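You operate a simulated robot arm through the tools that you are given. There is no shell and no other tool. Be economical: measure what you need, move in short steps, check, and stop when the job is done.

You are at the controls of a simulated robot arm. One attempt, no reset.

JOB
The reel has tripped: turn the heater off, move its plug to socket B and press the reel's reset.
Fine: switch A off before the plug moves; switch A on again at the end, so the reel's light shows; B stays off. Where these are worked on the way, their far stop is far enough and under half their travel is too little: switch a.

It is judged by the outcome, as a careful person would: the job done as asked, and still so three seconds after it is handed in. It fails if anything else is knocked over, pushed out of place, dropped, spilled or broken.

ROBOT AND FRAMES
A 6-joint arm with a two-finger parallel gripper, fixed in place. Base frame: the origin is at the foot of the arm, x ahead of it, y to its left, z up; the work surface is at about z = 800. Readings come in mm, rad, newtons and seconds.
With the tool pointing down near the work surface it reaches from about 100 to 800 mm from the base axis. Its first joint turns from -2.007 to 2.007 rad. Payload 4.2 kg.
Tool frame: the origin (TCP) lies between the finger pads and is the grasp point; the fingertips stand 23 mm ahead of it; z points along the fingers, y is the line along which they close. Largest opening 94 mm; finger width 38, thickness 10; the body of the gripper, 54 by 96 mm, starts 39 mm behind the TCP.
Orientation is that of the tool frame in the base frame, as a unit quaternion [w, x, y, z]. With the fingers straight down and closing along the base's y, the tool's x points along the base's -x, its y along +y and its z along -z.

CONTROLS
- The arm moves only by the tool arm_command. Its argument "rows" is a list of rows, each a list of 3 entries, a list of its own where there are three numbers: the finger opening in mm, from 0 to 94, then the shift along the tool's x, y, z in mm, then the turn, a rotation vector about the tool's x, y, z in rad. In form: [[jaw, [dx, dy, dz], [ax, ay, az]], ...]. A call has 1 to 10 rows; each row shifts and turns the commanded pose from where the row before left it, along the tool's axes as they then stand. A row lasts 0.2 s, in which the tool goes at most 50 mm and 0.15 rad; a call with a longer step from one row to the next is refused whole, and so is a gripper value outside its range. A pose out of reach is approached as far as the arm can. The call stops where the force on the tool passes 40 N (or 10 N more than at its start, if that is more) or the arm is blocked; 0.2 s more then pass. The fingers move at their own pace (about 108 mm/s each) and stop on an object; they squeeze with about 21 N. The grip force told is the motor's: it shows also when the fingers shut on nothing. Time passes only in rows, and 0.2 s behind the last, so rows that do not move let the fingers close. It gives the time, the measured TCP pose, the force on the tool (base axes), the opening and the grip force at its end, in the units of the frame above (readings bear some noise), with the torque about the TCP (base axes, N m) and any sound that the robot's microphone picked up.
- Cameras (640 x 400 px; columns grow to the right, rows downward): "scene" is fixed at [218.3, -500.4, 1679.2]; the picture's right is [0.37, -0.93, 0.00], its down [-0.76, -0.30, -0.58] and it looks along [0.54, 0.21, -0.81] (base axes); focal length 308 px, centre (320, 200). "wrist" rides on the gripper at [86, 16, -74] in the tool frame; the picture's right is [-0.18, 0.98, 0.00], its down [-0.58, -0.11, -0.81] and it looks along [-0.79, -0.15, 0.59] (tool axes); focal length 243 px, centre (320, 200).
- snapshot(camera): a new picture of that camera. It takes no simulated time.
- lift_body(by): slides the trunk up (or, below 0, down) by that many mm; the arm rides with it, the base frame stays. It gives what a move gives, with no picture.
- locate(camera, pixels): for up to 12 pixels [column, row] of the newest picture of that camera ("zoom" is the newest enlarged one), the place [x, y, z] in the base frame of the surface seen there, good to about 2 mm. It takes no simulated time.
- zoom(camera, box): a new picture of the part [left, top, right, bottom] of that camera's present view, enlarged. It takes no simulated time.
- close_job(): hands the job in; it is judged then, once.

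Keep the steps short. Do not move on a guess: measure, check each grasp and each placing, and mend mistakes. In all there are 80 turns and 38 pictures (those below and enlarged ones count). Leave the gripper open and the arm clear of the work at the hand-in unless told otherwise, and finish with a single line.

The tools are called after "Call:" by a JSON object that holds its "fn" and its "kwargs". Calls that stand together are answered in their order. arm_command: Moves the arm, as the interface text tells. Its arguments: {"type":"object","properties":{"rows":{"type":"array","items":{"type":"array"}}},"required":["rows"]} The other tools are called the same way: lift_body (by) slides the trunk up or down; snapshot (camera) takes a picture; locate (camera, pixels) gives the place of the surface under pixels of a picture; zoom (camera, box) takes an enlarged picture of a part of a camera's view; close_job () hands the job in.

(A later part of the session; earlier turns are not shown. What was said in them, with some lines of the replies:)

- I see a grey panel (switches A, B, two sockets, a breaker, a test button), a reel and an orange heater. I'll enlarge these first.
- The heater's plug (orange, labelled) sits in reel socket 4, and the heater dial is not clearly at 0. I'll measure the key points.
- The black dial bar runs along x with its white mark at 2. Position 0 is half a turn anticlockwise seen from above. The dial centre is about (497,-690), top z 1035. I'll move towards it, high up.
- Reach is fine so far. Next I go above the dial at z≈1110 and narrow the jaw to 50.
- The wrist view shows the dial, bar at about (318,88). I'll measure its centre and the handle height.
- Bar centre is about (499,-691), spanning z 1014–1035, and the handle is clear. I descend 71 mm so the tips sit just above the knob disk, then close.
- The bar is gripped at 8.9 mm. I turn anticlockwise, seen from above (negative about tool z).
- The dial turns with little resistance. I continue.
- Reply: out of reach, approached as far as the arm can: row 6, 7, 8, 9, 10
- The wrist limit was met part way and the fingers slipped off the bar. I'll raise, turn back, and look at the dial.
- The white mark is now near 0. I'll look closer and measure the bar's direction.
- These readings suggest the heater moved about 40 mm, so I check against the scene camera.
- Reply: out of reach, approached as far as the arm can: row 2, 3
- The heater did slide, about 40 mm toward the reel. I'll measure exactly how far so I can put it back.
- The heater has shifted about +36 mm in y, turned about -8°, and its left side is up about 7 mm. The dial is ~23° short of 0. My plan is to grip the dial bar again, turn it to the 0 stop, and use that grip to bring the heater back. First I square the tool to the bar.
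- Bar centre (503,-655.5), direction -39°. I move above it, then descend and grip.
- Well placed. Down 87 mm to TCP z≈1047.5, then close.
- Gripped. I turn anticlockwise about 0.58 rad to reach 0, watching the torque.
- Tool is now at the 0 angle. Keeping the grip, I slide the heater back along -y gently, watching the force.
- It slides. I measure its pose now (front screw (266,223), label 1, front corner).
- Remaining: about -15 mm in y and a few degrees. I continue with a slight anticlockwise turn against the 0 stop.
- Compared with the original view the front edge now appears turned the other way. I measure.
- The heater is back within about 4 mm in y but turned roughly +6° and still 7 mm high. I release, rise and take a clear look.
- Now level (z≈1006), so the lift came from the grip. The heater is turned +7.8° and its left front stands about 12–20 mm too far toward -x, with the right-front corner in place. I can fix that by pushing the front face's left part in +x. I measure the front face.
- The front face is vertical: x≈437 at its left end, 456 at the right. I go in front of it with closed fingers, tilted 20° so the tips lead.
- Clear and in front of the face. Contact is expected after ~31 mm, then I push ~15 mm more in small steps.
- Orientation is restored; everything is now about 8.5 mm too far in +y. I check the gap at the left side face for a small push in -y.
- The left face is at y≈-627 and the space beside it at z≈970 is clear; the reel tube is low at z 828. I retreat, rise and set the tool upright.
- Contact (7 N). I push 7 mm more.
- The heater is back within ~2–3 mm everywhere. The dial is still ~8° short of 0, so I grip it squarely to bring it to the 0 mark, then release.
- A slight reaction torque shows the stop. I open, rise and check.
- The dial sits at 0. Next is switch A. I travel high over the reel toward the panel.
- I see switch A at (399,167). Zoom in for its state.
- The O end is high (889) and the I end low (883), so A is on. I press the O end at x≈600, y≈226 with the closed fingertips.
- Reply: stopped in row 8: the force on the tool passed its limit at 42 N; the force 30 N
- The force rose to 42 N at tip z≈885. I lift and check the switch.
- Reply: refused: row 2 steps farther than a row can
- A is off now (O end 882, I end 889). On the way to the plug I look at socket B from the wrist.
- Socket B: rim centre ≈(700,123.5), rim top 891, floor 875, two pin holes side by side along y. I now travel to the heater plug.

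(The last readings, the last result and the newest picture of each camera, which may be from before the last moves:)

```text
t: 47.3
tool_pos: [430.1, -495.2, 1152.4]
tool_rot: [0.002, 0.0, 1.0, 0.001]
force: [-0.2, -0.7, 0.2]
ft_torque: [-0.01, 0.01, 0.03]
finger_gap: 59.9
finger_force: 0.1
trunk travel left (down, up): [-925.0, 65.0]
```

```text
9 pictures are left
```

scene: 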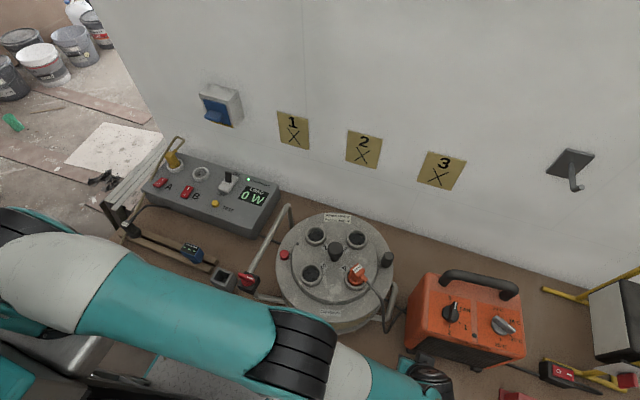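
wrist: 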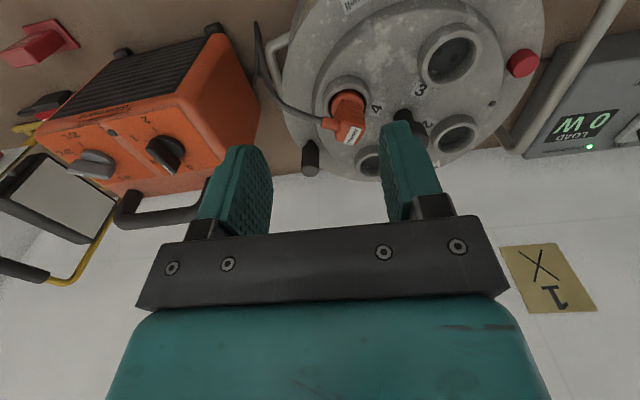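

Plug seen at (348,115). Zoom there for its shape.

Call:
{"fn": "zoom", "kwargs": {"camera": "wrist", "box": [304, 65, 400, 155]}}

```text
4.44 times, centred on (352, 110) of wrist
```

zoom: 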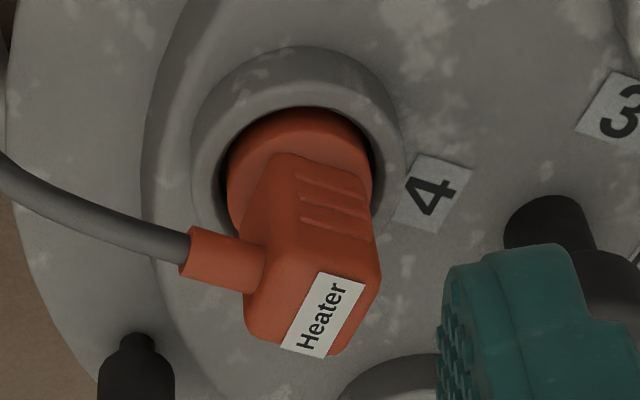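

Call:
{"fn": "locate", "kwargs": {"camera": "zoom", "pixels": [[322, 276], [360, 287], [323, 353], [287, 343], [322, 315], [372, 290], [335, 180], [335, 230], [270, 240], [215, 255], [300, 125], [300, 60]]}}

Call:
{"fn": "locate", "kwargs": {"camera": "zoom", "pixels": [[200, 150], [395, 150], [235, 170], [368, 170], [265, 300], [252, 330], [345, 345], [190, 265], [240, 285], [285, 165], [368, 190], [300, 300]]}}

```text
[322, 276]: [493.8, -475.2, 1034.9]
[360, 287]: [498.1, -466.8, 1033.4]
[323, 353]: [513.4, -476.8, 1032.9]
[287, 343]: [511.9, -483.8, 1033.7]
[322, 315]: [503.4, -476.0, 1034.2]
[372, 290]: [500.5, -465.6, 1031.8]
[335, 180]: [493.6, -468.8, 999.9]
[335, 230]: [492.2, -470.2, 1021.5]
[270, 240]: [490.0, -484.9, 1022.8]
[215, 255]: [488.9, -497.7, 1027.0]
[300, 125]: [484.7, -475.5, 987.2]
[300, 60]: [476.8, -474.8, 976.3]
```

```text
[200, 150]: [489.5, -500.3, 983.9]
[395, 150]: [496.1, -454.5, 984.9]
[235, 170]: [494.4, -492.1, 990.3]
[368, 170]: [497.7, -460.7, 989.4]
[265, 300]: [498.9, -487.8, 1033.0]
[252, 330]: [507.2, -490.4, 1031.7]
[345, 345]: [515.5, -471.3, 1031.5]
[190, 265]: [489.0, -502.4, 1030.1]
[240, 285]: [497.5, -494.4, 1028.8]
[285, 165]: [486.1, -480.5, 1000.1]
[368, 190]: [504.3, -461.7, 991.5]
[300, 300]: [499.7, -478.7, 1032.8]
```

The plug handle's ridged faces look along -28°/152°, and its cord leaves toward about -118° (radially outward). I check the pin-hole layout in neighbouring socket 3, to know how the pins lie relative to the cord.

Call:
{"fn": "zoom", "kwargs": {"camera": "wrist", "box": [405, 10, 501, 150]}}

```text
2.86 times, centred on (453, 80) of wrist
```

zoom: 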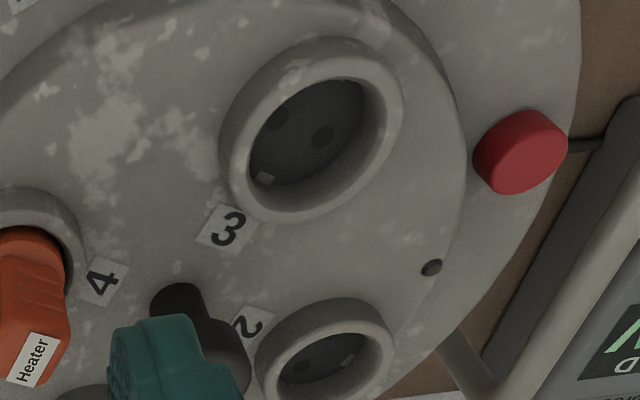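

Pins lie across the cord's direction (tangential), as expected. I measure the holes, the button and the rims.

Call:
{"fn": "locate", "kwargs": {"camera": "zoom", "pixels": [[275, 118], [322, 138], [535, 145], [500, 170], [515, 160], [545, 125], [263, 178], [310, 130], [490, 240], [430, 267]]}}

```text
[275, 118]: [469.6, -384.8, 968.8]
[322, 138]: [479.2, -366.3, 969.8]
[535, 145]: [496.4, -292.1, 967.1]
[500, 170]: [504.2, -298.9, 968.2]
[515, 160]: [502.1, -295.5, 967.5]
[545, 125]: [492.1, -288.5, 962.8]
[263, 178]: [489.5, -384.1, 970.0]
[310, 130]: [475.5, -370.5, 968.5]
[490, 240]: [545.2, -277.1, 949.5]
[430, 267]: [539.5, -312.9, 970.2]
```

Handle centre (501.7,-477), ~23 mm across the ridged faces, top 1034. I move over it and turn +62° so the fingers close on the ridged faces.

Call:
{"fn": "arm_command", "kwargs": {"rows": [[54, [-35.9, 9.1, 0], [0, 0, 0]], [54, [-35.9, 9.1, 0], [0, 0, 0]], [54, [0, 0, 5], [0, 0, -0.1353]], [54, [0, 0, 5], [0, 0, -0.1353]], [54, [0, 0, 5], [0, 0, -0.1353]], [54, [0, 0, 5], [0, 0, -0.1353]], [54, [0, 0, 5], [0, 0, -0.1353]], [54, [0, 0, 5], [0, 0, -0.1353]], [54, [0, 0, 5], [0, 0, -0.1353]], [54, [0, 0, 5], [0, 0, -0.1353]]]}}

```text
t: 49.5
tool_pos: [503.7, -476.7, 1112.7]
tool_rot: [0.002, -0.517, 0.856, -0.001]
force: [0.8, 0.3, 0.4]
ft_torque: [0.0, 0.0, 0.06]
finger_gap: 53.8
finger_force: 0.1
trunk travel left (down, up): [-925.0, 65.0]
```

Call:
{"fn": "arm_command", "kwargs": {"rows": [[54, [0.9, 1.7, 40], [0, 0, 0]], [54, [0, 0, 30], [0, 0, 0]], [54, [0, 0, 16.5], [0, 0, 0]], [0, [0, 0, 0], [0, 0, 0]], [0, [0, 0, 0], [0, 0, 0]], [0, [0, 0, 0], [0, 0, 0]]]}}

```text
t: 50.9
tool_pos: [501.8, -476.4, 1025.0]
tool_rot: [0.003, -0.516, 0.857, 0.0]
force: [-0.1, 0.0, 0.2]
ft_torque: [0.0, -0.02, 0.01]
finger_gap: 25.2
finger_force: 20.8
trunk travel left (down, up): [-925.0, 65.0]
```

Gripped well at 25.2 mm with no side force. I pull straight up slowly.

Call:
{"fn": "arm_command", "kwargs": {"rows": [[0, [0, 0, -3], [0, 0, 0]], [0, [0, 0, -3], [0, 0, 0]], [0, [0, 0, -4], [0, 0, 0]], [0, [0, 0, -5], [0, 0, 0]], [0, [0, 0, -5], [0, 0, 0]], [0, [0, 0, -5], [0, 0, 0]], [0, [0, 0, -5], [0, 0, 0]], [0, [0, 0, -10], [0, 0, 0]], [0, [0, 0, -10], [0, 0, 0]], [0, [0, 0, -10], [0, 0, 0]]]}}

Call:
{"fn": "snapshot", "kwargs": {"camera": "scene"}}

```text
t: 53.1
tool_pos: [502.1, -476.9, 1085.6]
tool_rot: [0.002, -0.516, 0.857, 0.0]
force: [0.5, 0.5, -0.1]
ft_torque: [0.0, 0.01, 0.01]
finger_gap: 25.2
finger_force: 21.0
trunk travel left (down, up): [-925.0, 65.0]
```

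```text
6 pictures are left
```

scene: 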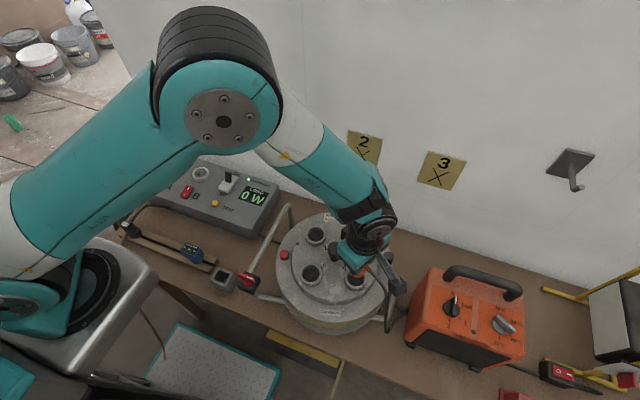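

The plug is out and firmly held (25.2 mm), and socket 4 is empty. Before carrying it to B, I check how far the wall is behind the panel.

Call:
{"fn": "locate", "kwargs": {"camera": "scene", "pixels": [[260, 150], [200, 150], [285, 175], [230, 178], [225, 187], [250, 195], [200, 174], [150, 170]]}}

Call:
{"fn": "arm_command", "kwargs": {"rows": [[0, [0, 0, -40], [0, 0, 0]], [0, [0, 0, -35], [0, 0, 0]], [0, [0, 0, 0], [0, 0, 0.1353]], [0, [0, 0, 0], [0, 0, 0.1353]], [0, [0, 0, 0], [0, 0, 0.1353]], [0, [0, 0, 0], [0, 0, 0.1353]], [0, [0, 0, 0], [0, 0, 0.1353]], [0, [0, 0, 0], [0, 0, 0.1353]], [0, [0, 0, 0], [0, 0, 0.1353]], [0, [0, 0, 0], [0, 0, 0.1353]]]}}

```text
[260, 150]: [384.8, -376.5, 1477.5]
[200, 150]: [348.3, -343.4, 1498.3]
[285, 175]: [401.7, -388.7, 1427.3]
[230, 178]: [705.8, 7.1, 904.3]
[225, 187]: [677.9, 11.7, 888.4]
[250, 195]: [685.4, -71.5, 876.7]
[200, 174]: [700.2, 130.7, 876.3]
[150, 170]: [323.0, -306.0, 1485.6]
```

```text
t: 55.3
tool_pos: [502.2, -477.4, 1160.7]
tool_rot: [0.002, 0.001, 1.0, 0.0]
force: [-0.7, 0.7, -0.5]
ft_torque: [0.03, 0.01, 0.01]
finger_gap: 25.7
finger_force: 20.6
trunk travel left (down, up): [-925.0, 65.0]
```

Nothing tall is near B (breaker is at y≈7). I carry the plug over, staying high.

Call:
{"fn": "arm_command", "kwargs": {"rows": [[0, [-10, 46, 0], [0, 0, 0]], [0, [-10, 46, 0], [0, 0, 0]], [0, [-10, 46, 0], [0, 0, 0]], [0, [-10, 46, 0], [0, 0, 0]], [0, [-10, 46, 0], [0, 0, 0]], [0, [-10, 46, 0], [0, 0, 0]], [0, [-10, 46, 0], [0, 0, 0]], [0, [-10, 46, 0], [0, 0, 0]], [0, [-10, 46, 0], [0, 0, 0]], [0, [-10, 46, 0], [0, 0, 0]]]}}

Call:
{"fn": "locate", "kwargs": {"camera": "scene", "pixels": [[420, 110], [310, 40], [430, 200]]}}

```text
t: 57.5
tool_pos: [600.8, -15.6, 1162.9]
tool_rot: [0.001, 0.001, 1.0, 0.002]
force: [0.3, -0.5, -0.2]
ft_torque: [0.01, -0.02, 0.01]
finger_gap: 25.6
finger_force: 21.5
trunk travel left (down, up): [-925.0, 65.0]
```

```text
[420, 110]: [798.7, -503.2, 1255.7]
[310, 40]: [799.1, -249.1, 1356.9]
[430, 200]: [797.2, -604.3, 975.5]
```

The wall is at x≈799, so there's room. I move sideways at x=600 first, then forward over B.

Call:
{"fn": "arm_command", "kwargs": {"rows": [[0, [0, 46.3, 0], [0, 0, 0]], [0, [0, 46.3, 0], [0, 0, 0]], [0, [0, 46.3, 0], [0, 0, 0]], [0, [-33.3, 0, 20], [0, 0, 0]], [0, [-33.3, 0, 20], [0, 0, 0]], [0, [-33.3, 0, 20], [0, 0, 0]], [0, [0, 0, 30], [0, 0, 0]], [0, [0, 0, 0], [0, 0, 0]]]}}

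Call:
{"fn": "zoom", "kwargs": {"camera": "wrist", "box": [220, 60, 420, 235]}}

```text
t: 59.3
tool_pos: [701.6, 122.3, 1073.4]
tool_rot: [0.002, 0.0, 1.0, 0.001]
force: [0.1, 0.7, -0.9]
ft_torque: [0.01, -0.01, 0.0]
finger_gap: 25.4
finger_force: 21.1
trunk travel left (down, up): [-925.0, 65.0]
```

```text
2.29 times, centred on (320, 148) of wrist
```

zoom: 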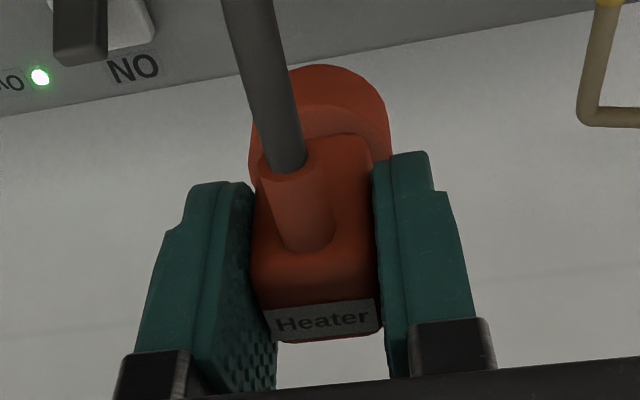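

The plug is held straight with its cord toward the robot. I fine-align and descend to just above the socket, then slowly insert.

Call:
{"fn": "arm_command", "kwargs": {"rows": [[0, [0.9, 1, 40], [0, 0, 0]], [0, [0, 0, 40], [0, 0, 0]], [0, [0, 0, 25], [0, 0, 0]], [0, [0, 0, 0], [0, 0, 0]]]}}

```text
t: 60.3
tool_pos: [702.2, 123.5, 969.4]
tool_rot: [0.002, 0.0, 1.0, 0.001]
force: [-0.2, 0.6, -1.4]
ft_torque: [0.0, -0.01, -0.01]
finger_gap: 25.7
finger_force: 21.0
trunk travel left (down, up): [-925.0, 65.0]
```

Call:
{"fn": "arm_command", "kwargs": {"rows": [[0, [1, 0, 6], [0, 0, 0]], [0, [0, 0, 5], [0, 0, 0]], [0, [0, 0, 5], [0, 0, 0]], [0, [0, 0, 4], [0, 0, 0]], [0, [0, 0, 4], [0, 0, 0]], [0, [0, 0, 3], [0, 0, 0]], [0, [0, 0, 3], [0, 0, 0]], [0, [0, 0, 0], [0, 0, 0]]]}}

```text
t: 62.1
tool_pos: [700.0, 121.6, 937.3]
tool_rot: [0.002, 0.0, 1.0, 0.001]
force: [0.2, 0.2, -1.6]
ft_torque: [0.0, -0.03, -0.02]
finger_gap: 25.4
finger_force: 20.9
trunk travel left (down, up): [-925.0, 65.0]
```

No resistance at 937. I continue to seating.

Call:
{"fn": "arm_command", "kwargs": {"rows": [[0, [0, 0, 2], [0, 0, 0]], [0, [0, 0, 2], [0, 0, 0]], [0, [0, 0, 2], [0, 0, 0]], [0, [0, 0, 2], [0, 0, 0]], [0, [0, 0, 1], [0, 0, 0]], [0, [0, 0, 1], [0, 0, 0]], [0, [0, 0, 0], [0, 0, 0]]]}}

```text
t: 63.7
tool_pos: [699.7, 123.2, 929.1]
tool_rot: [0.004, 0.001, 1.0, 0.002]
force: [1.4, -1.1, 26.3]
ft_torque: [-0.13, -0.09, 0.0]
finger_gap: 25.8
finger_force: 21.3
trunk travel left (down, up): [-925.0, 65.0]
```

Firm stop (26 N) at 929, the expected seated depth. I open and rise.

Call:
{"fn": "arm_command", "kwargs": {"rows": [[54, [0, 0, 0], [0, 0, 0]], [54, [0, 0, 0], [0, 0, 0]], [54, [0, 0, -20], [0, 0, 0]], [54, [0, 0, -40], [0, 0, 0]], [54, [0, 0, -40], [0, 0, 0]], [54, [20, -30, -20], [0, 0, 0]], [54, [30, -35, 0], [0, 0, 0]], [54, [30, -35, 0], [0, 0, 0]], [54, [30, -35, 0], [0, 0, 0]]]}}

Call:
{"fn": "snapshot", "kwargs": {"camera": "scene"}}

```text
t: 65.7
tool_pos: [589.1, -10.7, 1047.4]
tool_rot: [0.002, -0.001, 1.0, 0.0]
force: [-0.1, 0.1, -0.4]
ft_torque: [-0.02, 0.04, -0.03]
finger_gap: 53.9
finger_force: 0.1
trunk travel left (down, up): [-925.0, 65.0]
```

```text
4 pictures are left
```

scene: 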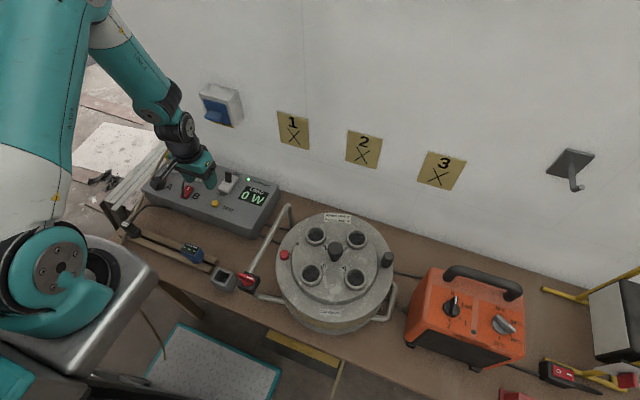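

The reel's reset button comes next. I measure it again with the nearby handle tube.

Call:
{"fn": "locate", "kwargs": {"camera": "scene", "pixels": [[284, 254], [283, 252], [286, 256], [270, 240], [290, 208], [255, 270], [248, 280], [296, 262], [298, 240], [289, 262]]}}

Call:
{"fn": "arm_command", "kwargs": {"rows": [[0, [0, 0, -45], [0, 0, 0]], [0, [15, -47, 0], [0, 0, 0]], [0, [15, -47, 0], [0, 0, 0]], [0, [15, -47, 0], [0, 0, 0]], [0, [15, -47, 0], [0, 0, 0]], [0, [15, -47, 0], [0, 0, 0]], [0, [15, -44, 0], [0, 0, 0]], [0, [0, 0, 0], [0, 0, 0]]]}}

```text
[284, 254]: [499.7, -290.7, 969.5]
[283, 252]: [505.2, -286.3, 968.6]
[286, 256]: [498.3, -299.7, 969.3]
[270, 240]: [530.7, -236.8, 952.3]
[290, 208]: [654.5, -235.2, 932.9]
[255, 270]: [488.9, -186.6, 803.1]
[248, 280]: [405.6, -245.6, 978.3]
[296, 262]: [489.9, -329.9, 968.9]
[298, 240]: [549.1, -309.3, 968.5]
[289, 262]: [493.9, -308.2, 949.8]
```

```text
t: 67.5
tool_pos: [499.9, -290.6, 1090.4]
tool_rot: [0.002, -0.001, 1.0, 0.0]
force: [-0.2, 0.5, -0.2]
ft_torque: [0.01, 0.01, 0.01]
finger_gap: 0.1
finger_force: 20.9
trunk travel left (down, up): [-925.0, 65.0]
```

Clear. I descend to just above the button, then press in small steps.

Call:
{"fn": "arm_command", "kwargs": {"rows": [[0, [0, 0, 45], [0, 0, 0]], [0, [0, 0, 35], [0, 0, 0]], [0, [0, 0, 12], [0, 0, 0]], [0, [0, 0, 4], [0, 0, 0]], [0, [0, 0, 2], [0, 0, 0]], [0, [0, 0, 2], [0, 0, 0]], [0, [0, 0, 2], [0, 0, 0]], [0, [0, 0, 2], [0, 0, 0]], [0, [0, 0, 0], [0, 0, 0]]]}}

```text
t: 69.5
tool_pos: [500.0, -290.6, 986.2]
tool_rot: [0.001, 0.0, 1.0, 0.0]
force: [0.0, -0.1, 0.8]
ft_torque: [0.02, -0.03, -0.02]
finger_gap: 0.0
finger_force: 21.2
trunk travel left (down, up): [-925.0, 65.0]
```

Barely any force yet at tip z≈963. I press on in small steps until a firm stop.

Call:
{"fn": "arm_command", "kwargs": {"rows": [[0, [0, 0, 1.5], [0, 0, 0]], [0, [0, 0, 1.5], [0, 0, 0]], [0, [0, 0, 1.5], [0, 0, 0]], [0, [0, 0, 1.5], [0, 0, 0]], [0, [0, 0, 0], [0, 0, 0]]]}}

```text
t: 70.7
tool_pos: [500.0, -290.3, 981.1]
tool_rot: [0.003, 0.0, 1.0, 0.0]
force: [0.3, 0.1, 4.3]
ft_torque: [0.05, -0.02, 0.01]
finger_gap: 0.0
finger_force: 20.8
trunk travel left (down, up): [-925.0, 65.0]
```

Call:
{"fn": "arm_command", "kwargs": {"rows": [[0, [0, 0, 1], [0, 0, 0]], [0, [0, 0, 1], [0, 0, 0]], [0, [0, 0, 1], [0, 0, 0]], [0, [0, 0, 0], [0, 0, 0]]]}}

```text
t: 71.7
tool_pos: [500.0, -291.0, 979.0]
tool_rot: [0.003, 0.0, 1.0, 0.0]
force: [1.7, 1.5, 18.1]
ft_torque: [0.12, -0.17, 0.23]
finger_gap: 0.0
finger_force: 20.4
trunk travel left (down, up): [-925.0, 65.0]
```

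18 N: the button is at its stop. I release and rise, and check where the yellow cord runs near switch A.

Call:
{"fn": "arm_command", "kwargs": {"rows": [[0, [0, 0, -30], [0, 0, 0]], [0, [0, 0, -45], [0, 0, 0]], [0, [0, 0, -45], [0, 0, 0]], [0, [-5, 47, 0], [0, 0, 0]], [0, [-5, 47, 0], [0, 0, 0]], [0, [-5, 47, 0], [0, 0, 0]], [0, [-5, 47, 0], [0, 0, 0]], [0, [-5, 47, 0], [0, 0, 0]], [0, [-5, 47, 0], [0, 0, 0]], [0, [-5, 47, 0], [0, 0, 0]]]}}

Call:
{"fn": "zoom", "kwargs": {"camera": "scene", "box": [130, 120, 390, 290]}}

```text
t: 73.9
tool_pos: [535.5, 39.9, 1099.4]
tool_rot: [0.002, 0.001, 1.0, 0.001]
force: [-0.9, -0.7, -0.1]
ft_torque: [0.01, 0.0, -0.02]
finger_gap: 0.0
finger_force: 21.1
trunk travel left (down, up): [-925.0, 65.0]
```

```text
2.35 times, centred on (260, 205) of scene
```

zoom: 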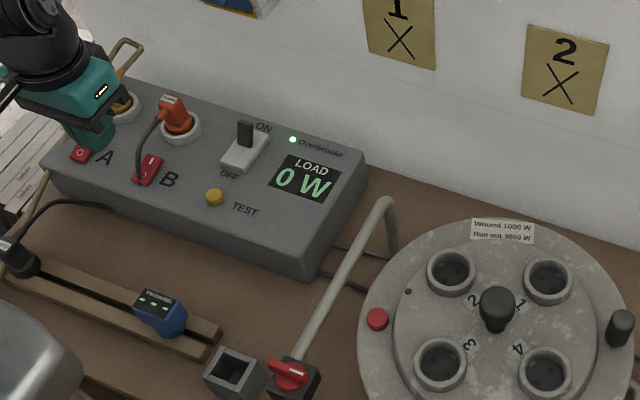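

The heater plug sits in B. I check the yellow cord's positions.

Call:
{"fn": "locate", "kwargs": {"camera": "zoom", "pixels": [[125, 42], [141, 46], [130, 62], [122, 70], [43, 185], [110, 50], [82, 150], [168, 105], [140, 160]]}}

```text
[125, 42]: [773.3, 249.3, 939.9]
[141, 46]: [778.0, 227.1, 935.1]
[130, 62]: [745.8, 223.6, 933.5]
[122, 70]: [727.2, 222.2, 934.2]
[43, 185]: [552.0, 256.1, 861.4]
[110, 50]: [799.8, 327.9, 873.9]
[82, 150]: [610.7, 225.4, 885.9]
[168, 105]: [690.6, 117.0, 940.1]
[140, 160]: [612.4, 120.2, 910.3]
```

Everything is clear. I move over switch A's I end (x≈637, y≈226).

Call:
{"fn": "arm_command", "kwargs": {"rows": [[0, [-22.1, 37, 10], [0, 0, 0]], [0, [-22.1, 37, 10], [0, 0, 0]], [0, [-22.1, 37, 10], [0, 0, 0]], [0, [-22.1, 37, 20], [0, 0, 0]], [0, [-22.1, 37, 20], [0, 0, 0]], [0, [0, 0, 45], [0, 0, 0]], [0, [0, 0, 45], [0, 0, 0]], [0, [0, 0, 15], [0, 0, 0]], [0, [0, 0, 0], [0, 0, 0]]]}}

```text
t: 75.9
tool_pos: [644.6, 221.9, 923.9]
tool_rot: [0.001, 0.0, 1.0, 0.001]
force: [-0.4, 0.5, -0.1]
ft_torque: [0.01, -0.01, 0.02]
finger_gap: 0.0
finger_force: 20.6
trunk travel left (down, up): [-925.0, 65.0]
```

Call:
{"fn": "arm_command", "kwargs": {"rows": [[0, [-2, 3, 4], [0, 0, 0]], [0, [0, 0, 4], [0, 0, 0]], [0, [0, 0, 2], [0, 0, 0]], [0, [0, 0, 2], [0, 0, 0]], [0, [0, 0, 2], [0, 0, 0]], [0, [0, 0, 2], [0, 0, 0]], [0, [0, 0, 1.5], [0, 0, 0]], [0, [0, 0, 1.5], [0, 0, 0]], [0, [0, 0, 0], [0, 0, 0]]]}}

```text
t: 77.9
tool_pos: [648.0, 226.6, 906.7]
tool_rot: [0.003, 0.0, 1.0, 0.001]
force: [-1.8, -1.9, 20.2]
ft_torque: [-0.06, 0.43, 0.03]
finger_gap: 0.0
finger_force: 21.3
trunk travel left (down, up): [-925.0, 65.0]
```

20 N at tip z≈884. One more millimetre to be sure, then I rise and clear to a safe place.

Call:
{"fn": "arm_command", "kwargs": {"rows": [[0, [0, 0, 1], [0, 0, 0]], [0, [0, 0, 0], [0, 0, 0]], [0, [0, 0, -30], [0, 0, 0]], [40, [0, 0, -45], [0, 0, 0]], [94, [0, 0, -45], [0, 0, 0]], [94, [40, -10, -25], [0, 0, 0]], [94, [45, 0, -20], [0, 0, 0]], [94, [45, 0, -20], [0, 0, 0]], [94, [45, 0, -20], [0, 0, 0]]]}}

Call:
{"fn": "zoom", "kwargs": {"camera": "scene", "box": [130, 120, 390, 290]}}

```text
t: 79.9
tool_pos: [473.3, 215.2, 1108.4]
tool_rot: [0.002, 0.0, 1.0, 0.001]
force: [0.9, 0.9, -0.6]
ft_torque: [0.01, 0.03, 0.04]
finger_gap: 93.9
finger_force: 0.0
trunk travel left (down, up): [-925.0, 65.0]
```

```text
2.35 times, centred on (260, 205) of scene
```

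zoom: 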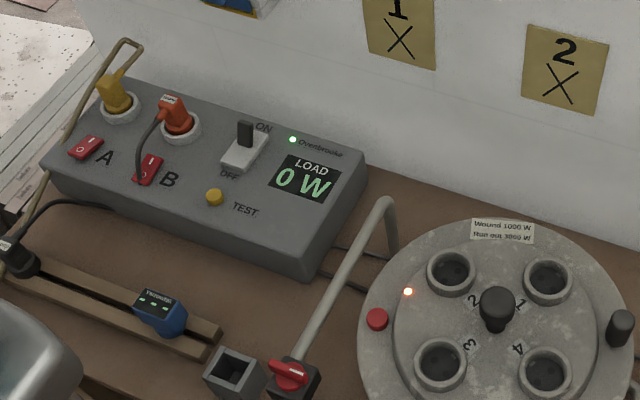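

The reel's light shows and A is on. I do one last check of B's rocker and the heater.

Call:
{"fn": "locate", "kwargs": {"camera": "zoom", "pixels": [[78, 152], [95, 141], [153, 163], [150, 178]]}}

Call:
{"fn": "zoom", "kwargs": {"camera": "scene", "box": [380, 240, 640, 400]}}

```text
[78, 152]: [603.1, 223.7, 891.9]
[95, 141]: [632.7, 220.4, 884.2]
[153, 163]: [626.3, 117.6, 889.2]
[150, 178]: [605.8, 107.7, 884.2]
```

```text
2.46 times, centred on (510, 320) of scene
```

zoom: 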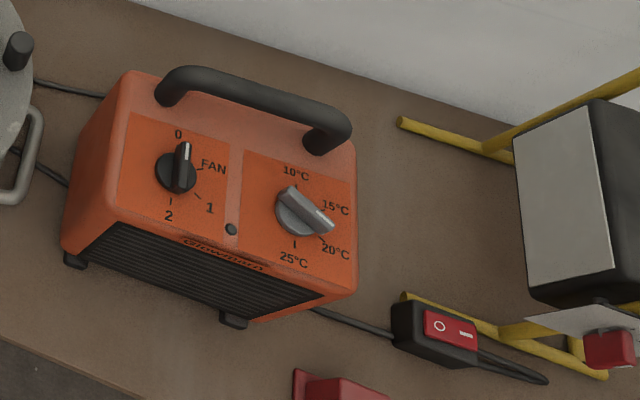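

The dial is at 0, A is on, B is off, the light shows and the heater is back within a few mm. I hand in.

Call:
{"fn": "close_job", "kwargs": {}}

```text
The job is handed in.
```

Heater off at 0, its plug moved to socket B with B still off, reel reset, A on again and the reel's light showing; I slid the heater about 40 mm while turning its dial and pushed it back to within a few mm.
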